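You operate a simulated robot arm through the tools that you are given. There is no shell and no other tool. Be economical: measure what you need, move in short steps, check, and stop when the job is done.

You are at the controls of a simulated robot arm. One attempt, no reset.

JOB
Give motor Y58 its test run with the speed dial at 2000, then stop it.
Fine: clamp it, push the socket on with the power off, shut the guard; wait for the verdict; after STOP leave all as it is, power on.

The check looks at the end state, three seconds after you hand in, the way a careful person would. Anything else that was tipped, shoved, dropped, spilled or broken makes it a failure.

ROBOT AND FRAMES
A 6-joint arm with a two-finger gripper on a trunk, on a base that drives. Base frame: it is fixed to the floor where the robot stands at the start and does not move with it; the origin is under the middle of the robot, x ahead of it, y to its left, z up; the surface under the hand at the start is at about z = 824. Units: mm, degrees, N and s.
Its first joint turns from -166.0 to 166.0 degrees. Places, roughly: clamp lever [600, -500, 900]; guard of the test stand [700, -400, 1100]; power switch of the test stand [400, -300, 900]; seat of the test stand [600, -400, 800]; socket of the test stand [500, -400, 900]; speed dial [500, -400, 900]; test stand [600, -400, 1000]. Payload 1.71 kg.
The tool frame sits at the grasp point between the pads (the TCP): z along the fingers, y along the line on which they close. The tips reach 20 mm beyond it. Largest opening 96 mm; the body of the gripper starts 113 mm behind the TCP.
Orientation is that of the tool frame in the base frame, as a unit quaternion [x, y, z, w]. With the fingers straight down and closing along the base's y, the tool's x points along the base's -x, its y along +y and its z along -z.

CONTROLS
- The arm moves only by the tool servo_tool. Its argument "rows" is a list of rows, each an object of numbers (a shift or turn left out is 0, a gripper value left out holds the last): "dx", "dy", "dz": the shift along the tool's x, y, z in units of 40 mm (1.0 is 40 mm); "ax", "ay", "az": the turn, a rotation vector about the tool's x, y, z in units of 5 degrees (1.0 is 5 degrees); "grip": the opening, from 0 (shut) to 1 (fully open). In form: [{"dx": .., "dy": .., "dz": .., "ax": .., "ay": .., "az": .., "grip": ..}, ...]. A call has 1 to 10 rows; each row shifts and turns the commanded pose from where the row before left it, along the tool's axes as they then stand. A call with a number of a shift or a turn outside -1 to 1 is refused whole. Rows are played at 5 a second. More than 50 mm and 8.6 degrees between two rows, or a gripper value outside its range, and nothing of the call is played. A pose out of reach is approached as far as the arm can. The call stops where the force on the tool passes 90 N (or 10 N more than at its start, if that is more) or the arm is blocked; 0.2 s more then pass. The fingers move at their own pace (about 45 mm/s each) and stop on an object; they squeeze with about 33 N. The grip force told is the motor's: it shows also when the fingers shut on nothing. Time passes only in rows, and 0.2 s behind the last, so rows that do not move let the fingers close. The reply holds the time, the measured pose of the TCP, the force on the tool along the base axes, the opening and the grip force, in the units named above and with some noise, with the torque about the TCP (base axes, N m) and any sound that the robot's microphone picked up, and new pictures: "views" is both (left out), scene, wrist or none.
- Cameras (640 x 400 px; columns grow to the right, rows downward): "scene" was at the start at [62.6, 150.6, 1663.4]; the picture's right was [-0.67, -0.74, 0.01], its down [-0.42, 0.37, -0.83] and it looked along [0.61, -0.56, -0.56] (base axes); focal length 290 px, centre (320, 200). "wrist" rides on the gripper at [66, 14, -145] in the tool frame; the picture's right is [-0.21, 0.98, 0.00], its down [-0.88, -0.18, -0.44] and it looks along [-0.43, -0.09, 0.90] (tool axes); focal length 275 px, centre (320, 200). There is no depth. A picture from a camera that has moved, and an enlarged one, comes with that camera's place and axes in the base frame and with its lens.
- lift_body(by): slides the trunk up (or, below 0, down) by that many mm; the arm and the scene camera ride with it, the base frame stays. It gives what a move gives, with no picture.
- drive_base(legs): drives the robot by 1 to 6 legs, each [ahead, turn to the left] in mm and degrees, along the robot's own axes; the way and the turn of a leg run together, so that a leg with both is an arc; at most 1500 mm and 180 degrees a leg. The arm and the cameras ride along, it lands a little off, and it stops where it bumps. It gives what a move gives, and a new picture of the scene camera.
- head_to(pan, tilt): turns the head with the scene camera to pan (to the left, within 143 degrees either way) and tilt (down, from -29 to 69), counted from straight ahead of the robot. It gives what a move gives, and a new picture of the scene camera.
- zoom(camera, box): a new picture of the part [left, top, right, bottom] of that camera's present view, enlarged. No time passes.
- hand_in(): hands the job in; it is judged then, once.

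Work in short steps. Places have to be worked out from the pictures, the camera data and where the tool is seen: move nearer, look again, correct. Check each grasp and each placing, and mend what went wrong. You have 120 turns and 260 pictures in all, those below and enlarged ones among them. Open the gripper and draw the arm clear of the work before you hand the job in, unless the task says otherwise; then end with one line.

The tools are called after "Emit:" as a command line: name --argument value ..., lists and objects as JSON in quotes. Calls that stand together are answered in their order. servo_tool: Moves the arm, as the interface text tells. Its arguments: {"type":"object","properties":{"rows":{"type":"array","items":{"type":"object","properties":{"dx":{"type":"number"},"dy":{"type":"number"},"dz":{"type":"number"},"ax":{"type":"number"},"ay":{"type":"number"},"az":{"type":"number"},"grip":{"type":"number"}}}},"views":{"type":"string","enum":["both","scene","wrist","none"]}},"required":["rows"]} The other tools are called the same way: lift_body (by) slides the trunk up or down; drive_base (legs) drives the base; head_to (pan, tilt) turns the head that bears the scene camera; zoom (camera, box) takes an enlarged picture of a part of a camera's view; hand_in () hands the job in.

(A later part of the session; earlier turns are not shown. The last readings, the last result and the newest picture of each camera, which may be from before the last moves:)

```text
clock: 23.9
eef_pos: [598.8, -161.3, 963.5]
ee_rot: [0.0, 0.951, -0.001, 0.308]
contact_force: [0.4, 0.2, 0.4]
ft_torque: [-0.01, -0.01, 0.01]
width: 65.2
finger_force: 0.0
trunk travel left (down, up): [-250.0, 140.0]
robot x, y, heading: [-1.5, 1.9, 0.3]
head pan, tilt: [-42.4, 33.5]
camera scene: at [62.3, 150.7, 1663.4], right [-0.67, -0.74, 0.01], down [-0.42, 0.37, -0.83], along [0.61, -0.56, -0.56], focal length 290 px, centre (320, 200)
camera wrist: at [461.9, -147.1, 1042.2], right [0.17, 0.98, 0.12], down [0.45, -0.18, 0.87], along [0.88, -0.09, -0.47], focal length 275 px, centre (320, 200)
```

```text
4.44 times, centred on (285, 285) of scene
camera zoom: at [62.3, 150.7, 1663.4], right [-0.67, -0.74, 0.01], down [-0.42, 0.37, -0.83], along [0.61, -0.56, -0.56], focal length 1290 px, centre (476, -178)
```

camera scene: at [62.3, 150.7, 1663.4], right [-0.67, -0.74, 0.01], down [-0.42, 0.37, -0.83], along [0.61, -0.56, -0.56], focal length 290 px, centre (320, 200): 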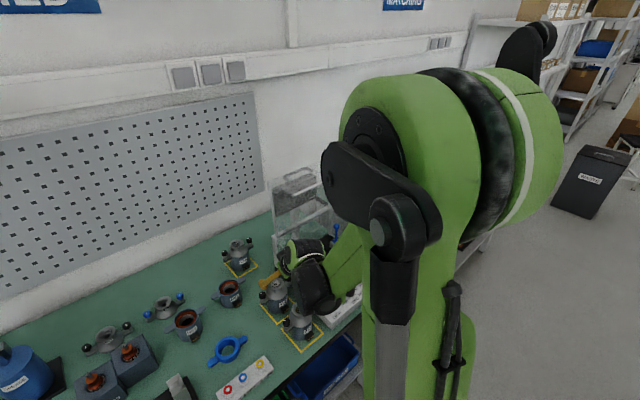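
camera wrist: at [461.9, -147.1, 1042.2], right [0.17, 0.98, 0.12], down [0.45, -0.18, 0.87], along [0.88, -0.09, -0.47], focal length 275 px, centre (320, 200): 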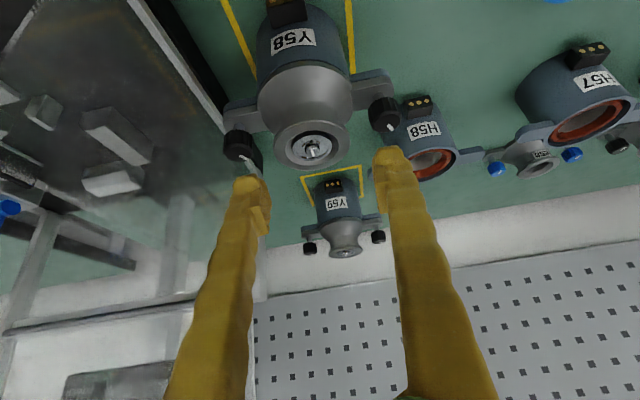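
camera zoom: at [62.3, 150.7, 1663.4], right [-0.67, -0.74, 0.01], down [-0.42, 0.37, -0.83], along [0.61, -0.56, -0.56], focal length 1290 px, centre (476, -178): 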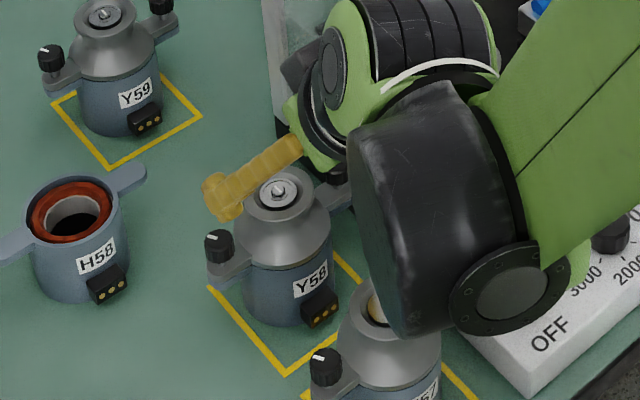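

The housing is well above Y57. The motor stands at (603, -163); I correct a few mm and descend to grip depth in two steps.

Emit:
servo_tool --rows '[{"dz": 0.3, "dx": 0.2, "dy": -0.037}, {"dz": 0.2, "dx": 0.1}, {"dz": 0.1, "dx": 0.06}]'

Emit:
zoom --camera "wrist" --box '[220, 80, 420, 250]'

Emit:
zoom --camera "scene" --box '[240, 250, 310, 320]'

```text
clock: 24.6
eef_pos: [602.6, -162.2, 939.0]
ee_rot: [0.0, 0.95, -0.001, 0.312]
contact_force: [5.3, 0.1, 52.9]
ft_torque: [0.68, -0.15, -0.31]
width: 65.7
finger_force: 0.4
trunk travel left (down, up): [-250.0, 140.0]
robot x, y, heading: [2.0, 0.4, 0.4]
head pan, tilt: [-42.4, 33.5]
camera scene: at [56.6, 151.4, 1664.3], right [-0.67, -0.74, 0.01], down [-0.42, 0.37, -0.83], along [0.61, -0.56, -0.56], focal length 290 px, centre (320, 200)
camera wrist: at [464.2, -147.7, 1016.3], right [0.17, 0.98, 0.12], down [0.44, -0.18, 0.88], along [0.88, -0.09, -0.46], focal length 275 px, centre (320, 200)
```

scene: 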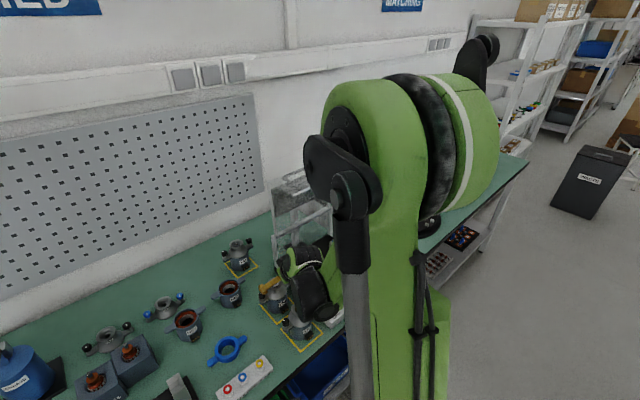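
wrist: 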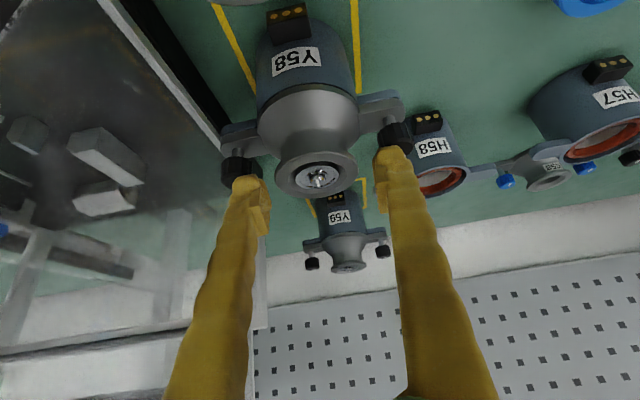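

```text
2.35 times, centred on (320, 165) of wrist
camera zoom: at [464.2, -147.7, 1016.3], right [0.17, 0.98, 0.12], down [0.44, -0.18, 0.88], along [0.88, -0.09, -0.46], focal length 648 px, centre (320, 282)
```

zoom: 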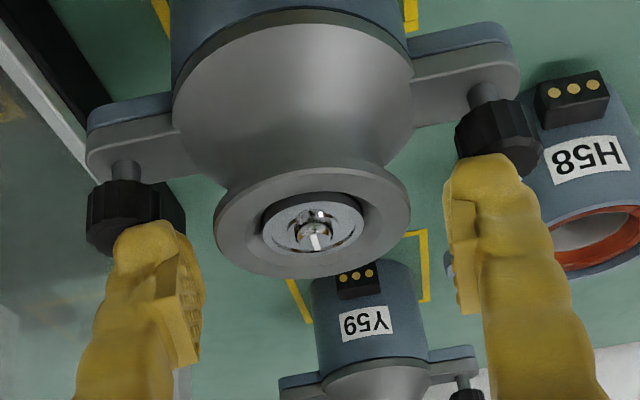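

```text
5.71 times, centred on (275, 285) of scene
camera zoom: at [56.6, 151.4, 1664.3], right [-0.67, -0.74, 0.01], down [-0.42, 0.37, -0.83], along [0.61, -0.56, -0.56], focal length 1659 px, centre (577, -286)
```

zoom: 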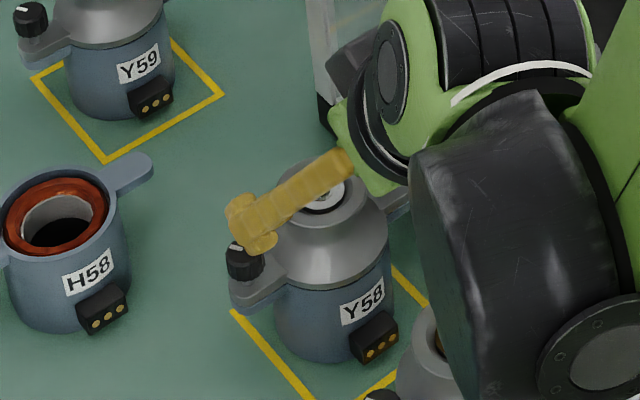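

The fingers are pressing on the ear knobs (knob tops ≈ z 917), so I lift off at once. I'll lean the hand diagonally instead (yaw 35° toward +y), so the fingers miss the knobs.

Emit:
servo_tool --rows '[{"dz": -0.5, "dx": -0.36}, {"dz": -0.808, "dx": -0.589}, {"dz": -0.4, "dx": -0.29}]' --views "none"

Emit:
servo_tool --rows '[{"ax": 0.589, "az": 0.808, "grip": 0.82}, {"ax": 0.589, "az": 0.808}, {"ax": 0.589, "az": 0.808}, {"ax": 0.589, "az": 0.808}, {"ax": 0.589, "az": 0.808}, {"ax": 0.589, "az": 0.808}, {"ax": 0.589, "az": 0.808}]'

Emit:
zoom --camera "scene" --box '[220, 220, 330, 330]'

```text
clock: 25.4
eef_pos: [604.8, -163.8, 1020.2]
ee_rot: [0.0, 0.951, -0.001, 0.308]
contact_force: [-0.3, -0.8, 0.6]
ft_torque: [-0.03, 0.02, 0.01]
width: 65.4
finger_force: 0.0
trunk travel left (down, up): [-250.0, 140.0]
robot x, y, heading: [2.1, -1.5, 0.4]
head pan, tilt: [-42.4, 33.5]
```

```text
clock: 27.1
eef_pos: [603.9, -163.1, 1020.6]
ee_rot: [0.285, 0.907, -0.093, 0.295]
contact_force: [-0.7, 0.6, -0.5]
ft_torque: [0.01, 0.02, -0.02]
width: 79.0
finger_force: 0.1
trunk travel left (down, up): [-250.0, 140.0]
robot x, y, heading: [-1.6, -4.2, 0.0]
head pan, tilt: [-42.4, 33.5]
camera scene: at [62.1, 150.8, 1663.4], right [-0.67, -0.74, 0.01], down [-0.42, 0.37, -0.83], along [0.61, -0.56, -0.56], focal length 290 px, centre (320, 200)
camera wrist: at [499.2, -71.6, 1098.6], right [0.7, 0.71, 0.12], down [0.26, -0.41, 0.88], along [0.67, -0.58, -0.47], focal length 275 px, centre (320, 200)
```

scene: 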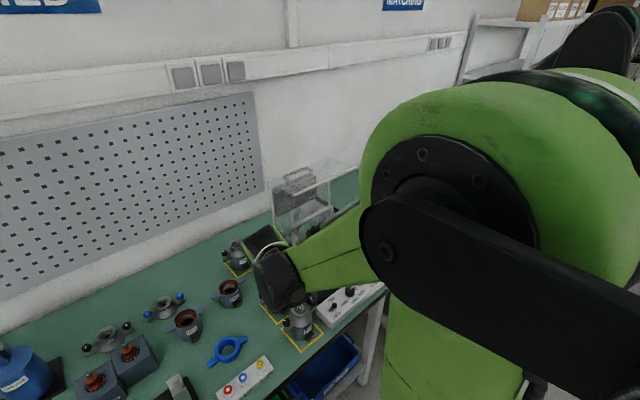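
wrist: 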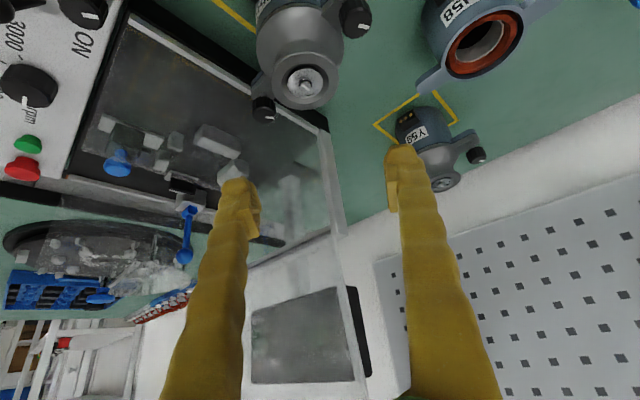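

```text
3.64 times, centred on (275, 275) of scene
camera zoom: at [62.1, 150.8, 1663.4], right [-0.67, -0.74, 0.01], down [-0.42, 0.37, -0.83], along [0.61, -0.56, -0.56], focal length 1056 px, centre (484, -73)
```

zoom: 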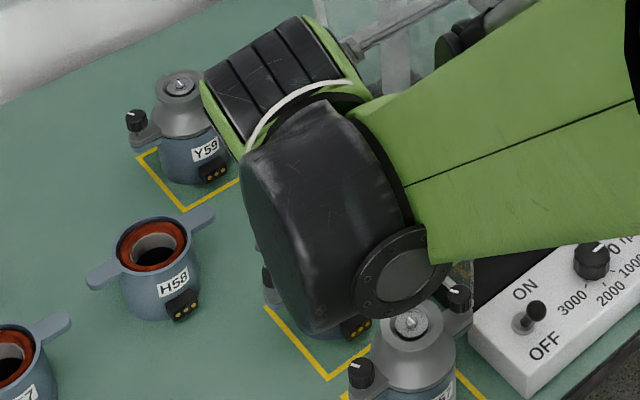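

Clear geometry; the motor is still in place. I descend vertically to z≈960 and check.

Emit:
servo_tool --rows '[{"dz": 0.808, "dx": 0.589}, {"dz": 0.4, "dx": 0.29}]' --views "wrist"

Emit:
zoom --camera "wrist" --box '[200, 60, 440, 240]'

```text
clock: 27.6
eef_pos: [603.5, -164.3, 960.7]
ee_rot: [0.285, 0.908, -0.093, 0.293]
contact_force: [-0.3, -0.3, 1.2]
ft_torque: [0.01, 0.03, 0.03]
width: 78.6
finger_force: 0.0
trunk travel left (down, up): [-250.0, 140.0]
robot x, y, heading: [0.5, -0.4, 0.1]
head pan, tilt: [-42.4, 33.5]
camera wrist: at [499.9, -72.4, 1038.5], right [0.7, 0.71, 0.12], down [0.26, -0.41, 0.87], along [0.67, -0.58, -0.47], focal length 275 px, centre (320, 200)
```

wrist: 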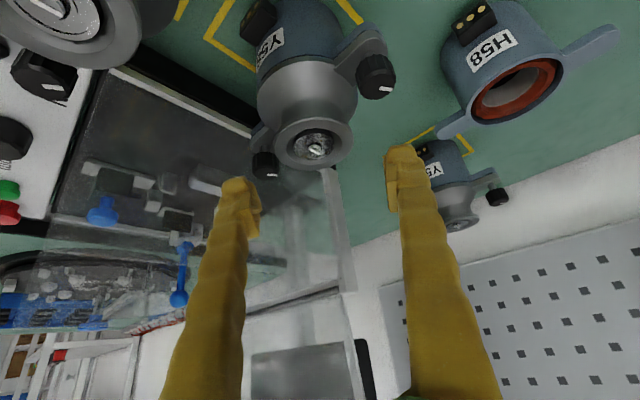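

```text
2.22 times, centred on (320, 150) of wrist
camera zoom: at [499.9, -72.4, 1038.5], right [0.7, 0.71, 0.12], down [0.26, -0.41, 0.87], along [0.67, -0.58, -0.47], focal length 612 px, centre (320, 311)
```

zoom: 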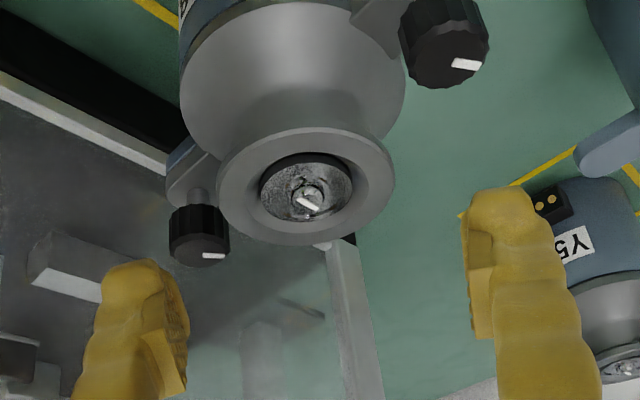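

The left finger's front edge could graze a knob; I add 10° more yaw for clearance.

Emit:
servo_tool --rows '[{"ax": 0.589, "az": 0.808}, {"ax": 0.589, "az": 0.808}, {"dz": 0.4, "dx": 0.29}]' --views "wrist"

Emit:
zoom --camera "wrist" --box '[200, 60, 440, 240]'

```text
clock: 28.4
eef_pos: [603.4, -163.1, 941.0]
ee_rot: [0.363, 0.879, -0.119, 0.285]
contact_force: [-0.3, -0.4, -0.5]
ft_torque: [-0.02, -0.01, 0.0]
width: 78.8
finger_force: 0.0
trunk travel left (down, up): [-250.0, 140.0]
robot x, y, heading: [-0.0, 1.7, 0.3]
head pan, tilt: [-42.4, 33.5]
camera wrist: at [515.7, -55.2, 1018.7], right [0.81, 0.57, 0.12], down [0.19, -0.45, 0.88], along [0.56, -0.69, -0.47], focal length 275 px, centre (320, 200)
```

wrist: 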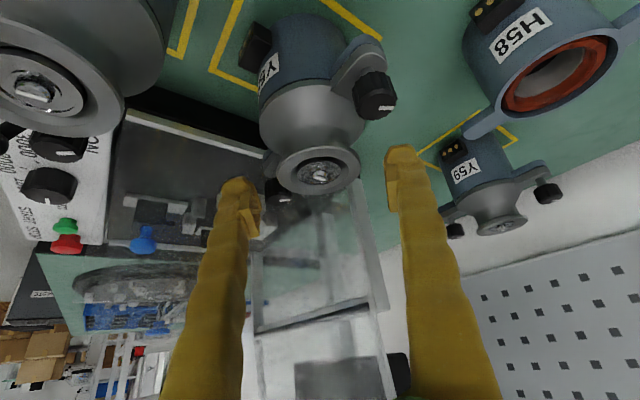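

```text
2.22 times, centred on (320, 150) of wrist
camera zoom: at [515.7, -55.2, 1018.7], right [0.81, 0.57, 0.12], down [0.19, -0.45, 0.88], along [0.56, -0.69, -0.47], focal length 612 px, centre (320, 311)
```

zoom: 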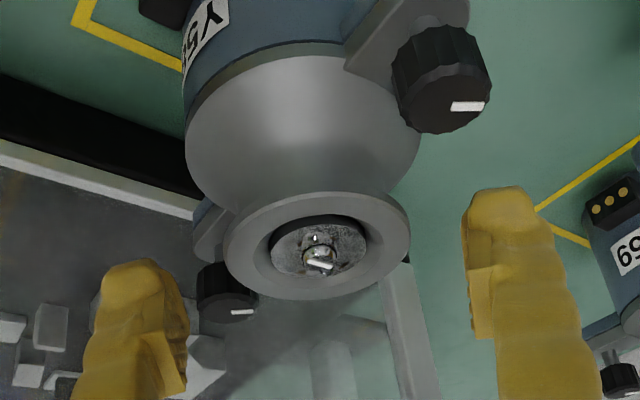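

Good clearance on both sides. I lower the last 16 mm and close.

Emit:
servo_tool --rows '[{"dz": 0.2, "dx": 0.145}, {"dz": 0.13, "dx": 0.095}, {"grip": 0.3}, {"grip": 0.3}, {"grip": 0.3}, {"grip": 0.3}]' --views "wrist"

Emit:
zoom --camera "wrist" --box '[200, 60, 440, 240]'

```text
clock: 29.9
eef_pos: [601.5, -163.5, 924.7]
ee_rot: [0.364, 0.879, -0.12, 0.284]
contact_force: [1.5, 1.7, 1.6]
ft_torque: [0.01, -0.02, 0.04]
width: 49.7
finger_force: 32.9
trunk travel left (down, up): [-250.0, 140.0]
robot x, y, heading: [1.6, -0.3, 0.3]
head pan, tilt: [-42.4, 33.5]
camera wrist: at [515.5, -55.1, 1003.1], right [0.81, 0.57, 0.12], down [0.19, -0.45, 0.88], along [0.56, -0.69, -0.47], focal length 275 px, centre (320, 200)
```

wrist: 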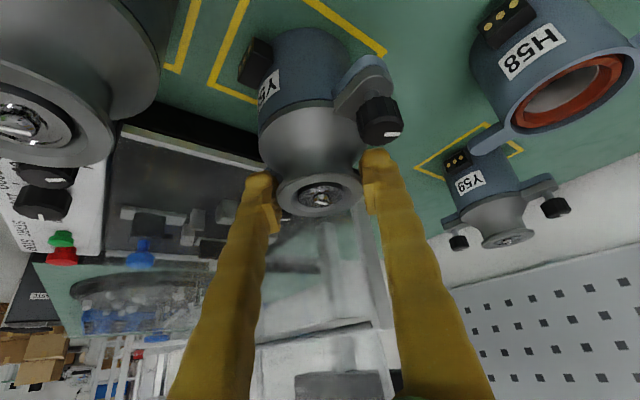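

```text
2.22 times, centred on (320, 150) of wrist
camera zoom: at [515.5, -55.1, 1003.1], right [0.81, 0.57, 0.12], down [0.19, -0.45, 0.88], along [0.56, -0.69, -0.47], focal length 612 px, centre (320, 311)
```

zoom: 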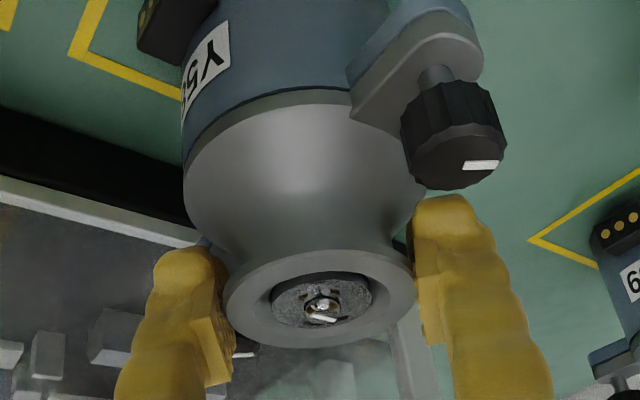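

Firm grip at 50 mm. I lift straight up in steps.

Emit:
servo_tool --rows '[{"dx": -0.2, "dz": -0.27}, {"dx": -0.589, "dz": -0.808}, {"dx": -0.589, "dz": -0.808}, {"dx": -0.589, "dz": -0.808}, {"dx": -0.589, "dz": -0.808}, {"dx": -0.589, "dz": -0.808}]'

Emit:
zoom --camera "wrist" --box '[200, 60, 440, 240]'

```text
clock: 31.2
eef_pos: [601.9, -162.5, 1138.3]
ee_rot: [0.363, 0.879, -0.119, 0.285]
contact_force: [-0.1, -1.4, -7.6]
ft_torque: [0.0, 0.01, -0.02]
width: 49.4
finger_force: 33.0
trunk travel left (down, up): [-250.0, 140.0]
robot x, y, heading: [1.6, -3.5, 0.1]
head pan, tilt: [-42.4, 33.5]
camera scene: at [62.6, 150.7, 1663.4], right [-0.67, -0.74, 0.01], down [-0.42, 0.37, -0.83], along [0.61, -0.56, -0.56], focal length 290 px, centre (320, 200)
camera wrist: at [515.6, -53.6, 1217.0], right [0.81, 0.57, 0.12], down [0.19, -0.45, 0.88], along [0.56, -0.69, -0.47], focal length 275 px, centre (320, 200)
```

scene: 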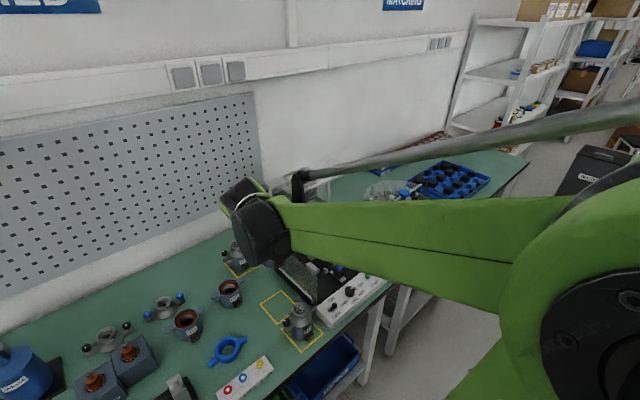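
wrist: 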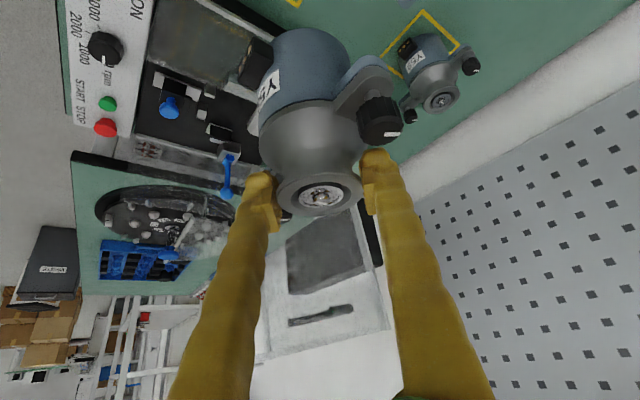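

```text
2.22 times, centred on (320, 150) of wrist
camera zoom: at [515.6, -53.6, 1217.0], right [0.81, 0.57, 0.12], down [0.19, -0.45, 0.88], along [0.56, -0.69, -0.47], focal length 612 px, centre (320, 311)
```

zoom: 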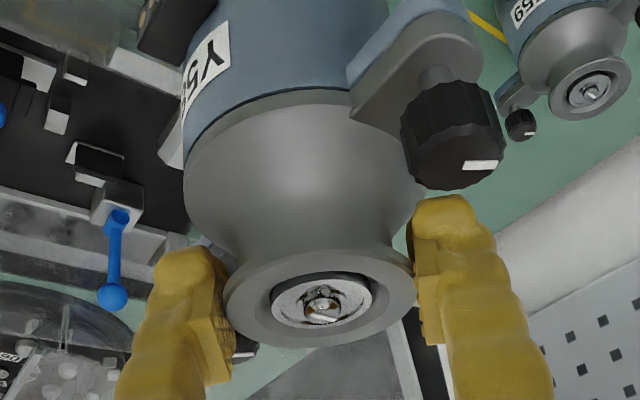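

Held upright. I move back in x to 517, then across in -y to the front of the stand, staying clear of the guard bar.

Emit:
servo_tool --rows '[{"dx": 0.571, "dy": -0.707, "dz": -0.416}, {"dx": 0.571, "dy": -0.707, "dz": -0.416}, {"dx": -0.571, "dy": -0.707, "dz": 0.416}, {"dx": -0.571, "dy": -0.707, "dz": 0.416}, {"dx": -0.571, "dy": -0.707, "dz": 0.416}, {"dx": -0.571, "dy": -0.707, "dz": 0.416}, {"dx": -0.571, "dy": -0.707, "dz": 0.416}, {"dx": -0.285, "dy": -0.354, "dz": 0.208}]'

Emit:
zoom --camera "scene" --box '[250, 160, 420, 330]'

```text
clock: 33.0
eef_pos: [522.0, -381.7, 1138.2]
ee_rot: [0.363, 0.879, -0.119, 0.285]
contact_force: [-0.9, 0.2, -7.1]
ft_torque: [-0.05, 0.0, 0.01]
width: 49.5
finger_force: 33.0
trunk travel left (down, up): [-250.0, 140.0]
robot x, y, heading: [-0.0, -0.1, 0.1]
head pan, tilt: [-42.4, 33.5]
camera scene: at [62.5, 150.3, 1663.4], right [-0.67, -0.74, 0.01], down [-0.42, 0.37, -0.83], along [0.61, -0.56, -0.56], focal length 290 px, centre (320, 200)
camera wrist: at [436.3, -272.9, 1216.0], right [0.81, 0.58, 0.12], down [0.19, -0.45, 0.88], along [0.56, -0.69, -0.47], focal length 275 px, centre (320, 200)
```

scene: 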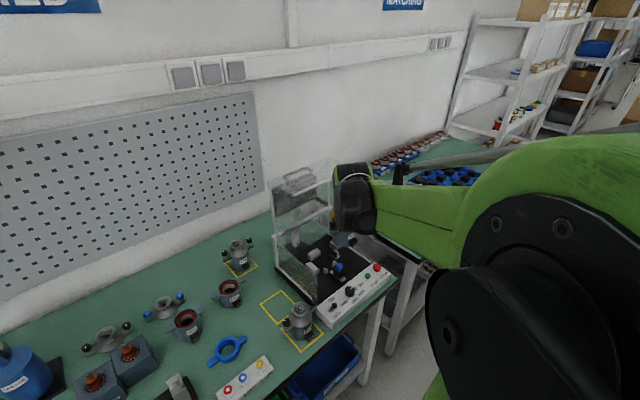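
wrist: 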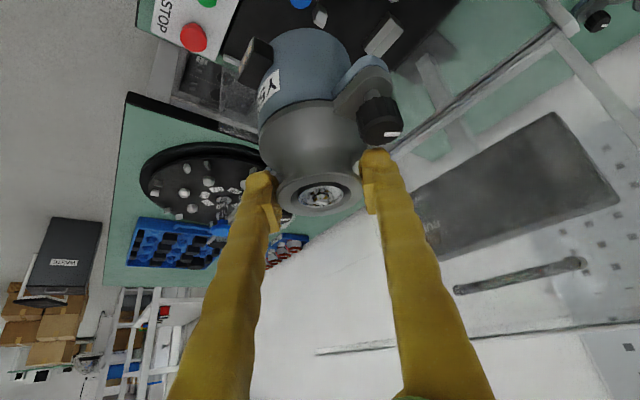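

```text
2.35 times, centred on (335, 245) of scene
camera zoom: at [62.5, 150.3, 1663.4], right [-0.67, -0.74, 0.01], down [-0.42, 0.37, -0.83], along [0.61, -0.56, -0.56], focal length 683 px, centre (285, 94)
```

zoom: 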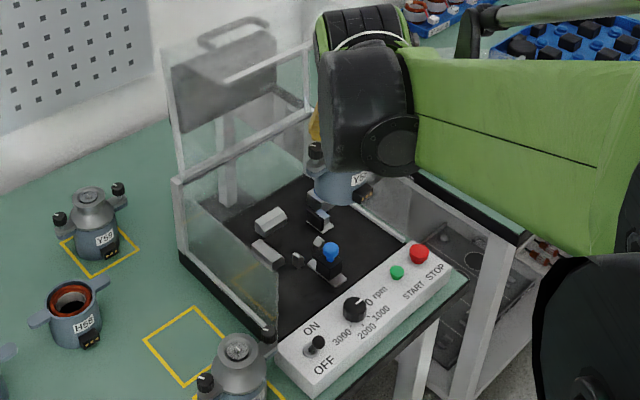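

Clear in front of the guard bar. I lower to TCP ≈1005 (motor bottom ≈905, above the socket knob).

Emit:
servo_tool --rows '[{"dx": 0.589, "dz": 0.808}, {"dx": 0.589, "dz": 0.808}, {"dx": 0.589, "dz": 0.808}, {"dx": 0.18, "dz": 0.25}]'

Emit:
zoom --camera "scene" --box '[270, 170, 410, 310]'

```text
clock: 34.0
eef_pos: [521.6, -381.9, 1010.2]
ee_rot: [0.363, 0.878, -0.12, 0.287]
contact_force: [0.9, 1.4, 35.4]
ft_torque: [-0.09, -0.15, -0.03]
width: 50.9
finger_force: 33.1
trunk travel left (down, up): [-250.0, 140.0]
robot x, y, heading: [1.3, -1.0, 0.2]
head pan, tilt: [-42.4, 33.5]
camera scene: at [56.4, 151.6, 1664.1], right [-0.67, -0.74, 0.01], down [-0.42, 0.37, -0.83], along [0.61, -0.56, -0.56], focal length 290 px, centre (320, 200)
camera wrist: at [434.4, -273.1, 1087.2], right [0.81, 0.57, 0.12], down [0.18, -0.44, 0.88], along [0.56, -0.69, -0.47], focal length 275 px, centre (320, 200)
```

scene: 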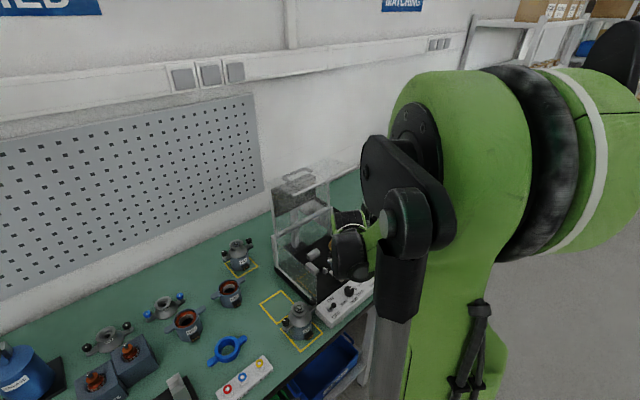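
wrist: 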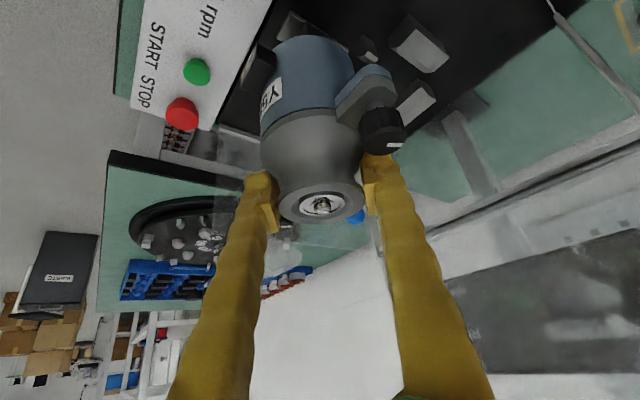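

```text
2.86 times, centred on (340, 240) of scene
camera zoom: at [56.4, 151.6, 1664.1], right [-0.67, -0.74, 0.01], down [-0.42, 0.37, -0.83], along [0.61, -0.56, -0.56], focal length 830 px, centre (263, 86)
```

zoom: 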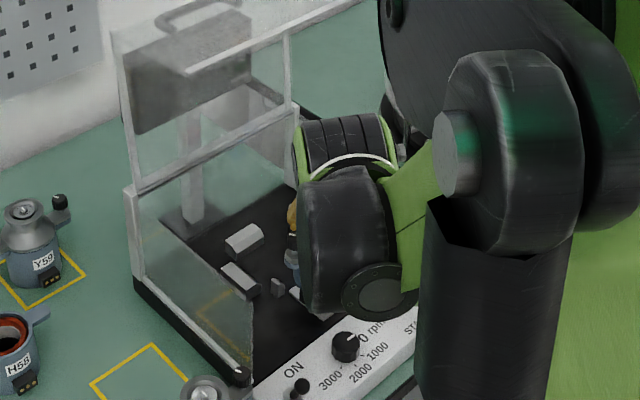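

The motor's bottom touched the socket knob (top ≈ z 909). I raise 20 mm and check the grip.

Emit:
servo_tool --rows '[{"dx": -0.295, "dz": -0.404}, {"dx": 0, "dz": 0}]' --views "wrist"

Emit:
zoom --camera "wrist" --box '[200, 20, 440, 240]'

```text
clock: 34.6
eef_pos: [523.2, -382.1, 1026.5]
ee_rot: [0.364, 0.879, -0.12, 0.285]
contact_force: [-1.8, -0.1, -7.1]
ft_torque: [0.0, 0.01, 0.0]
width: 50.4
finger_force: 33.0
trunk travel left (down, up): [-250.0, 140.0]
robot x, y, heading: [-3.0, -2.0, 0.3]
head pan, tilt: [-42.4, 33.5]
camera wrist: at [436.8, -272.9, 1105.2], right [0.81, 0.57, 0.12], down [0.19, -0.45, 0.88], along [0.56, -0.69, -0.47], focal length 275 px, centre (320, 200)
```

wrist: 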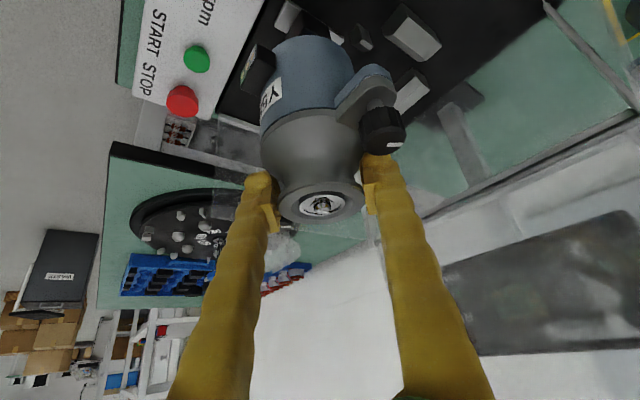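

```text
1.82 times, centred on (320, 130) of wrist
camera zoom: at [436.8, -272.9, 1105.2], right [0.81, 0.57, 0.12], down [0.19, -0.45, 0.88], along [0.56, -0.69, -0.47], focal length 500 px, centre (320, 327)
```

zoom: 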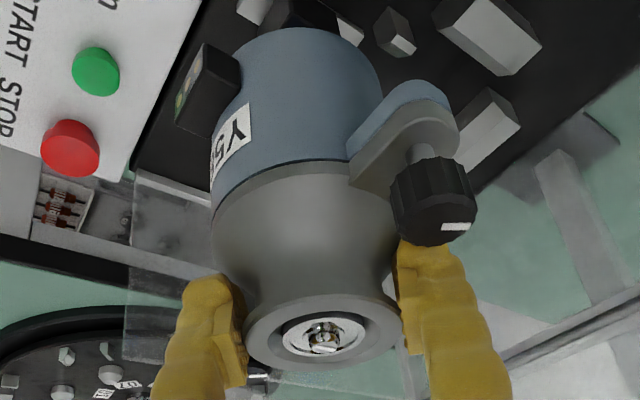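

The motor slid ~5 mm up in the grip but stays upright. I move +x past the socket knob, then look.

Emit:
servo_tool --rows '[{"dx": -0.571, "dy": 0.707, "dz": 0.416}, {"dx": -0.571, "dy": 0.707, "dz": 0.416}, {"dx": 0.294, "dz": 0.404}]'

Emit:
zoom --camera "scene" --box '[270, 170, 410, 310]'

Emit:
zoom --camera "wrist" --box '[200, 0, 440, 200]'

```text
clock: 35.5
eef_pos: [604.4, -384.4, 1008.0]
ee_rot: [0.363, 0.879, -0.119, 0.286]
contact_force: [0.6, 0.0, -8.2]
ft_torque: [0.01, 0.05, -0.03]
width: 50.6
finger_force: 33.1
trunk travel left (down, up): [-250.0, 140.0]
robot x, y, heading: [3.7, 0.7, 0.3]
head pan, tilt: [-42.4, 33.5]
camera scene: at [63.2, 150.5, 1663.4], right [-0.67, -0.74, 0.01], down [-0.42, 0.37, -0.83], along [0.61, -0.56, -0.56], focal length 290 px, centre (320, 200)
camera wrist: at [517.8, -275.3, 1085.3], right [0.81, 0.57, 0.12], down [0.19, -0.45, 0.88], along [0.56, -0.69, -0.47], focal length 275 px, centre (320, 200)
```

scene: 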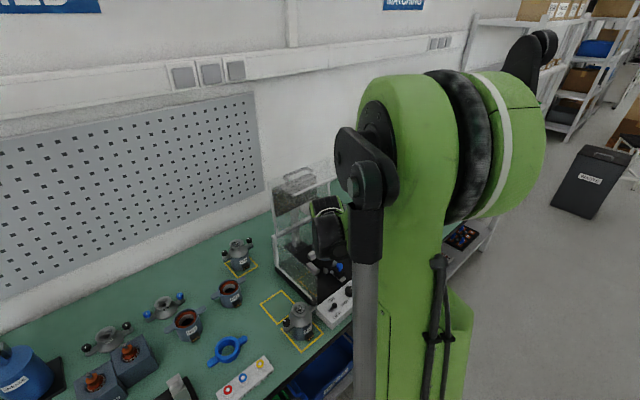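
wrist: 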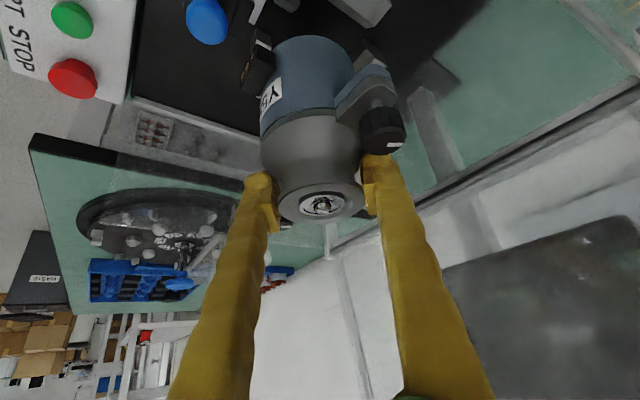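

```text
2.86 times, centred on (340, 240) of scene
camera zoom: at [63.2, 150.5, 1663.4], right [-0.67, -0.74, 0.01], down [-0.42, 0.37, -0.83], along [0.61, -0.56, -0.56], focal length 830 px, centre (263, 86)
```

zoom: 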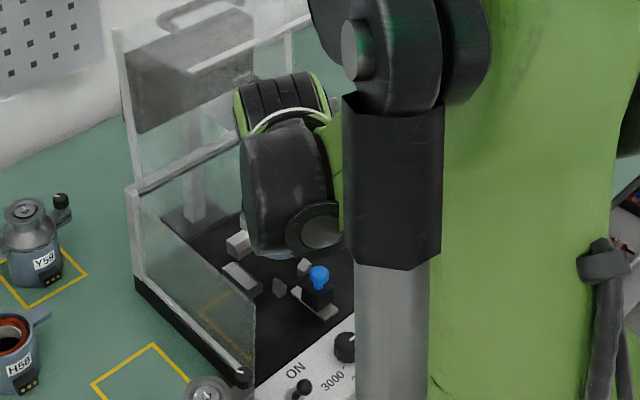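

```text
2.00 times, centred on (320, 100) of wrist
camera zoom: at [517.8, -275.3, 1085.3], right [0.81, 0.57, 0.12], down [0.19, -0.45, 0.88], along [0.56, -0.69, -0.47], focal length 551 px, centre (320, 400)
```

zoom: 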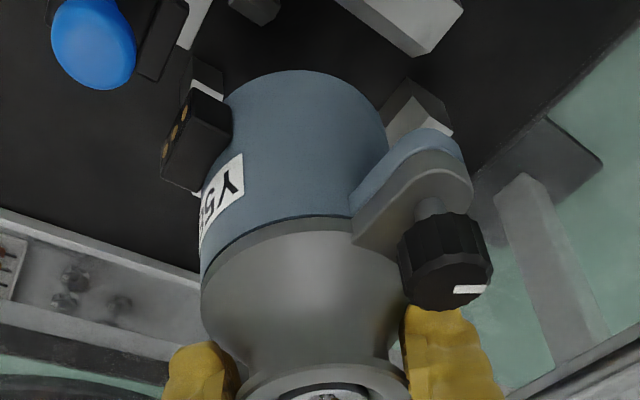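

Socket knob sits at y ≈ -382, so the seat axis is y ≈ -382. I move to x = 621 and lower to just above the blocks.

Emit:
servo_tool --rows '[{"dx": -0.214, "dy": 0.335, "dz": 0.155}, {"dx": 0.35, "dz": 0.485}, {"dx": 0.18, "dz": 0.24}]' --views "wrist"

Emit:
zoom --camera "wrist" --box '[200, 0, 440, 200]'

Emit:
zoom --camera "scene" --box '[270, 200, 370, 300]'

```text
clock: 36.2
eef_pos: [619.4, -381.6, 970.9]
ee_rot: [0.364, 0.879, -0.12, 0.285]
contact_force: [0.4, 0.4, -7.5]
ft_torque: [0.01, -0.02, 0.0]
width: 50.7
finger_force: 33.1
trunk travel left (down, up): [-250.0, 140.0]
robot x, y, heading: [-0.2, -1.4, 0.1]
head pan, tilt: [-42.4, 33.5]
camera wrist: at [533.5, -272.8, 1048.6], right [0.81, 0.57, 0.12], down [0.19, -0.45, 0.88], along [0.56, -0.69, -0.47], focal length 275 px, centre (320, 200)
```

wrist: 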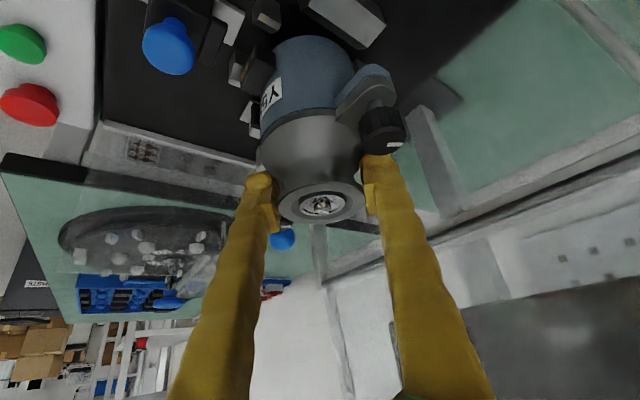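

```text
2.00 times, centred on (320, 100) of wrist
camera zoom: at [533.5, -272.8, 1048.6], right [0.81, 0.57, 0.12], down [0.19, -0.45, 0.88], along [0.56, -0.69, -0.47], focal length 551 px, centre (320, 400)
```

zoom: 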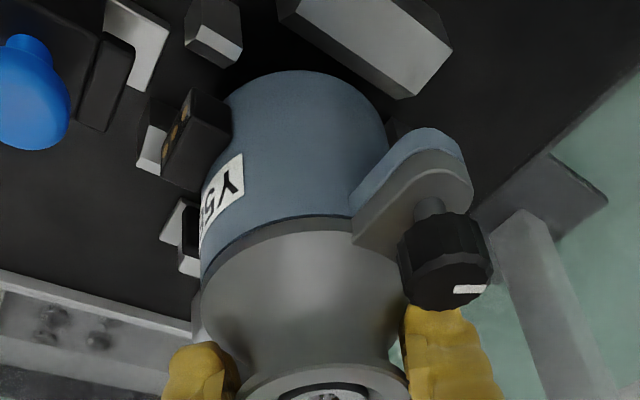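

```text
4.00 times, centred on (320, 250) of scene
camera zoom: at [62.9, 150.4, 1663.4], right [-0.67, -0.74, 0.01], down [-0.42, 0.37, -0.83], along [0.61, -0.56, -0.56], focal length 1161 px, centre (320, 0)
```

zoom: 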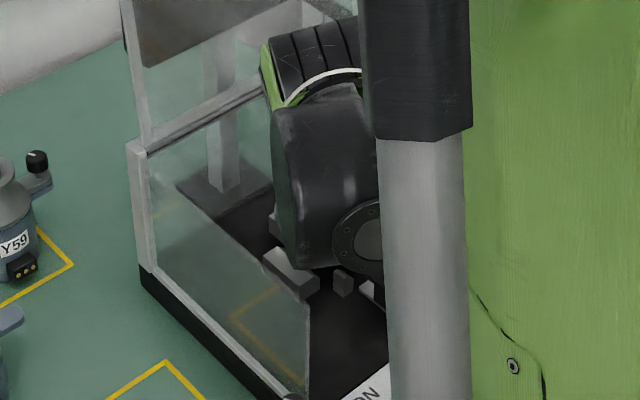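

Alignment looks right (posts flank the connector, +y block just beside the body). I lower gently with small force checks, nudging 2 mm in +x.

Emit:
servo_tool --rows '[{"dx": 0.12, "dy": 0.02, "dz": 0.23}, {"dx": 0.1, "dz": 0.14}]' --views "wrist"

Emit:
zoom --camera "wrist" --box '[200, 0, 440, 200]'

```text
clock: 36.9
eef_pos: [621.7, -381.5, 953.3]
ee_rot: [0.364, 0.879, -0.119, 0.285]
contact_force: [-0.6, -0.9, -6.8]
ft_torque: [0.04, -0.04, 0.0]
width: 50.4
finger_force: 32.4
trunk travel left (down, up): [-250.0, 140.0]
robot x, y, heading: [-1.3, -0.4, 0.3]
head pan, tilt: [-42.4, 33.5]
camera wrist: at [534.7, -273.6, 1031.1], right [0.81, 0.57, 0.12], down [0.19, -0.45, 0.88], along [0.56, -0.69, -0.47], focal length 275 px, centre (320, 200)
```

wrist: 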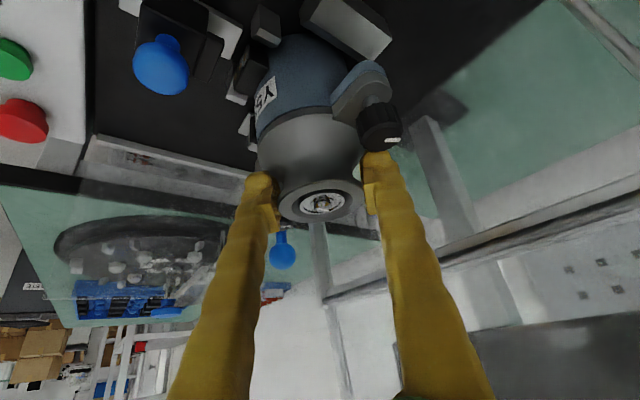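

```text
2.00 times, centred on (320, 100) of wrist
camera zoom: at [534.7, -273.6, 1031.1], right [0.81, 0.57, 0.12], down [0.19, -0.45, 0.88], along [0.56, -0.69, -0.47], focal length 551 px, centre (320, 400)
```

zoom: 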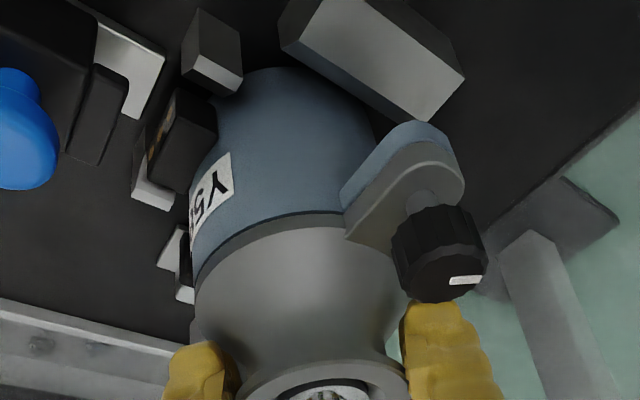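

The body's lower end has been pushed slightly (about 4 mm) by the +y block. I shift 4 mm in -y and look again.

Emit:
servo_tool --rows '[{"dx": -0.057, "dy": -0.071, "dz": 0.042}, {"dx": 0}]' --views "none"

Emit:
zoom --camera "wrist" --box '[200, 0, 440, 200]'

```text
clock: 37.5
eef_pos: [620.6, -385.6, 952.6]
ee_rot: [0.363, 0.879, -0.12, 0.285]
contact_force: [-3.5, 5.8, -6.5]
ft_torque: [0.62, 0.25, -0.17]
width: 50.0
finger_force: 32.5
trunk travel left (down, up): [-250.0, 140.0]
robot x, y, heading: [-2.3, 0.2, 0.1]
head pan, tilt: [-42.4, 33.5]
```

```text
2.00 times, centred on (320, 100) of wrist
camera zoom: at [534.4, -277.4, 1031.1], right [0.81, 0.57, 0.12], down [0.19, -0.45, 0.88], along [0.56, -0.69, -0.47], focal length 551 px, centre (320, 400)
```

zoom: 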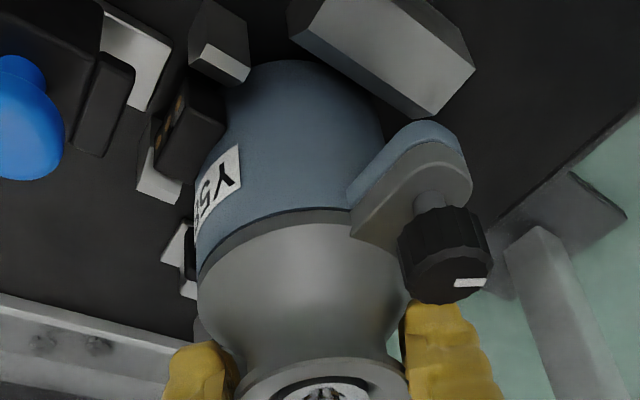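

Now contact appears on the -y side (connector/post or jaw), so the y position was right and x was slightly too far. I go back +3 y, and 3 mm in -x.

Emit:
servo_tool --rows '[{"dx": 0.043, "dy": 0.053, "dz": -0.031}, {"dx": 0.043, "dy": -0.053, "dz": -0.031}, {"dx": 0}]' --views "none"

Emit:
zoom --camera "wrist" --box '[200, 0, 440, 200]'

```text
clock: 38.2
eef_pos: [618.1, -382.0, 952.1]
ee_rot: [0.364, 0.879, -0.12, 0.285]
contact_force: [-0.6, 0.6, -7.4]
ft_torque: [0.0, 0.02, 0.02]
width: 50.3
finger_force: 33.2
trunk travel left (down, up): [-250.0, 140.0]
robot x, y, heading: [-0.5, -0.7, 0.0]
head pan, tilt: [-42.4, 33.5]
```

```text
2.00 times, centred on (320, 100) of wrist
camera zoom: at [531.8, -274.5, 1030.5], right [0.81, 0.57, 0.12], down [0.19, -0.45, 0.88], along [0.56, -0.69, -0.47], focal length 551 px, centre (320, 400)
```

zoom: 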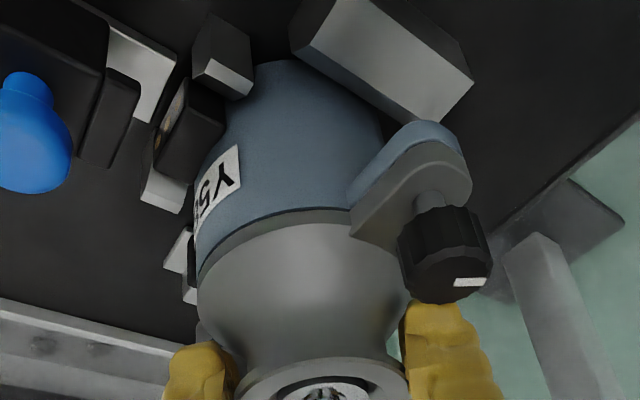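

Forces are back to just the weight. I lower on carefully.

Emit:
servo_tool --rows '[{"dx": 0.074, "dz": 0.101}, {"dx": 0.074, "dz": 0.101}, {"dx": 0}]' --views "none"

Emit:
zoom --camera "wrist" --box '[200, 0, 440, 200]'

```text
clock: 39.0
eef_pos: [616.9, -381.0, 947.1]
ee_rot: [0.362, 0.878, -0.119, 0.288]
contact_force: [20.5, -2.3, 78.3]
ft_torque: [0.0, -0.67, -0.15]
width: 51.7
finger_force: 33.1
trunk travel left (down, up): [-250.0, 140.0]
robot x, y, heading: [-0.4, -3.1, 0.0]
head pan, tilt: [-42.4, 33.5]
```

```text
2.00 times, centred on (320, 100) of wrist
camera zoom: at [529.5, -272.7, 1024.3], right [0.81, 0.58, 0.12], down [0.18, -0.44, 0.88], along [0.56, -0.69, -0.46], focal length 551 px, centre (320, 400)
```

zoom: 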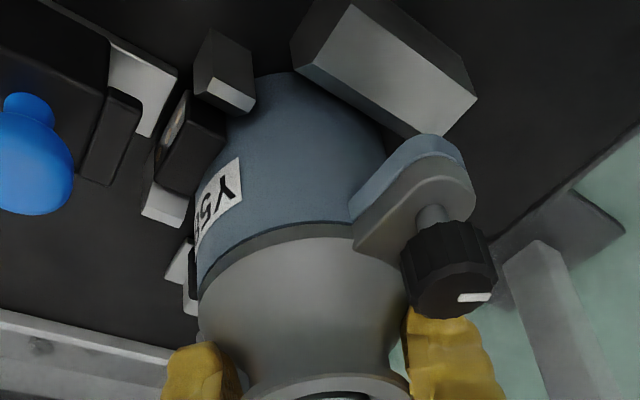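

Strong upward contact — probably on the seat plate. I ease off 2 mm and look to judge whether it's seated.

Emit:
servo_tool --rows '[{"dx": -0.03, "dz": -0.04}, {"dx": 0}]' --views "wrist"

Emit:
zoom --camera "scene" --box '[270, 200, 370, 300]'

```text
clock: 39.6
eef_pos: [616.7, -380.9, 947.6]
ee_rot: [0.363, 0.879, -0.119, 0.286]
contact_force: [12.4, -0.7, 65.4]
ft_torque: [0.03, -1.08, -0.08]
width: 51.9
finger_force: 32.5
trunk travel left (down, up): [-250.0, 140.0]
robot x, y, heading: [2.4, -0.5, 0.2]
head pan, tilt: [-42.4, 33.5]
camera wrist: at [529.9, -272.6, 1024.7], right [0.81, 0.58, 0.12], down [0.19, -0.44, 0.88], along [0.56, -0.69, -0.47], focal length 275 px, centre (320, 200)
```

wrist: 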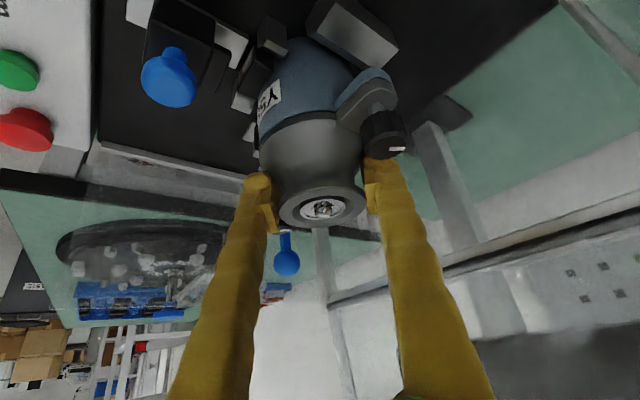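

```text
4.00 times, centred on (320, 250) of scene
camera zoom: at [52.1, 153.0, 1663.6], right [-0.67, -0.74, 0.01], down [-0.42, 0.37, -0.83], along [0.61, -0.56, -0.56], focal length 1161 px, centre (320, 0)
```

zoom: 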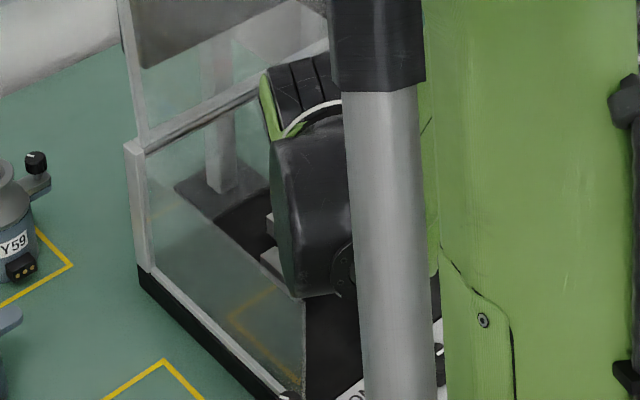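

The force pushes the whole robot back. I raise further in small steps until the load relaxes.

Emit:
servo_tool --rows '[{"dx": -0.06, "dz": -0.08}, {"dx": 0}]' --views "none"

Emit:
servo_tool --rows '[{"dx": -0.04, "dz": -0.06}, {"dx": 0}]' --views "none"

Emit:
zoom --camera "wrist" --box '[200, 0, 440, 200]'

```text
clock: 40.2
eef_pos: [616.0, -381.9, 947.7]
ee_rot: [0.364, 0.879, -0.119, 0.284]
contact_force: [-0.1, 3.6, 2.8]
ft_torque: [0.5, -0.24, 0.1]
width: 51.5
finger_force: 32.7
trunk travel left (down, up): [-250.0, 140.0]
robot x, y, heading: [0.4, 1.3, -0.1]
head pan, tilt: [-42.4, 33.5]
```

```text
clock: 40.9
eef_pos: [617.9, -382.8, 951.4]
ee_rot: [0.364, 0.879, -0.119, 0.284]
contact_force: [0.4, -0.2, -7.6]
ft_torque: [0.04, 0.03, 0.02]
width: 51.0
finger_force: 33.3
trunk travel left (down, up): [-250.0, 140.0]
robot x, y, heading: [-1.5, 4.4, 0.3]
head pan, tilt: [-42.4, 33.5]
```

```text
2.00 times, centred on (320, 100) of wrist
camera zoom: at [530.9, -274.4, 1029.7], right [0.81, 0.57, 0.12], down [0.19, -0.45, 0.88], along [0.56, -0.69, -0.47], focal length 551 px, centre (320, 400)
```

zoom: 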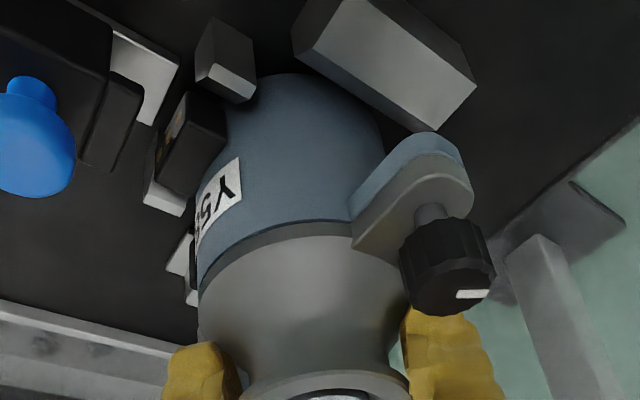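

The motor hangs free at TCP 951 and touches at ≈948. I zoom in on connector, posts and socket to judge the height.

Emit:
zoom --camera "wrist" --box '[200, 0, 300, 110]'

Emit:
zoom --camera "wrist" --box '[280, 0, 400, 110]'

```text
3.64 times, centred on (250, 55) of wrist
camera zoom: at [530.9, -274.4, 1029.7], right [0.81, 0.57, 0.12], down [0.19, -0.45, 0.88], along [0.56, -0.69, -0.47], focal length 1001 px, centre (574, 727)
```

zoom: 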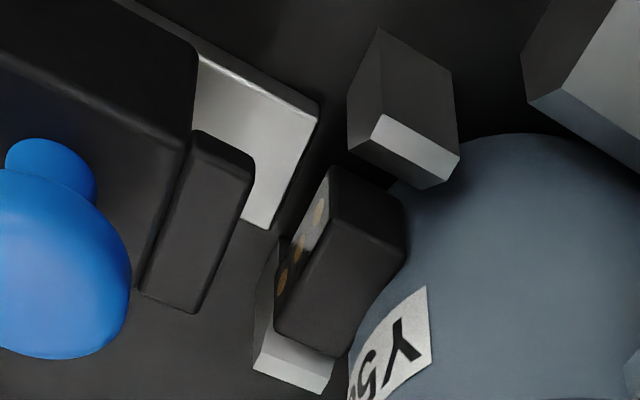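

```text
3.64 times, centred on (340, 55) of wrist
camera zoom: at [530.9, -274.4, 1029.7], right [0.81, 0.57, 0.12], down [0.19, -0.45, 0.88], along [0.56, -0.69, -0.47], focal length 1001 px, centre (247, 727)
```

zoom: 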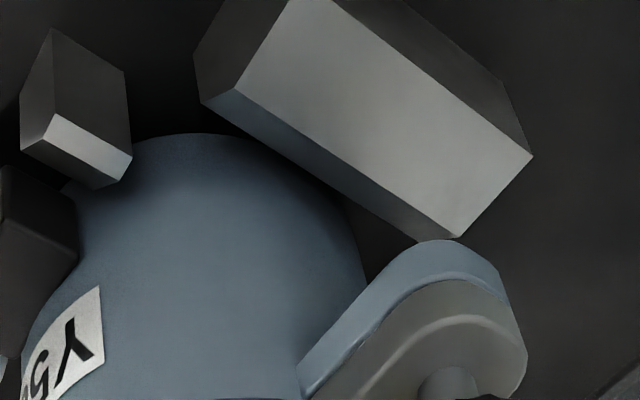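

Post height (~20 mm) matches the connector height, so contact at TCP ≈948 is the motor standing on the seat plate. I lower lightly until contact and release.

Emit:
servo_tool --rows '[{"dx": 0.044, "dz": 0.06}, {"dx": 0.015, "dz": 0.02}]' --views "none"

```text
clock: 41.5
eef_pos: [617.6, -382.5, 947.4]
ee_rot: [0.364, 0.879, -0.12, 0.285]
contact_force: [0.5, -1.4, 1.3]
ft_torque: [0.16, -0.05, -0.02]
width: 51.1
finger_force: 33.3
trunk travel left (down, up): [-250.0, 140.0]
robot x, y, heading: [-0.1, 2.1, 0.1]
head pan, tilt: [-42.4, 33.5]
```

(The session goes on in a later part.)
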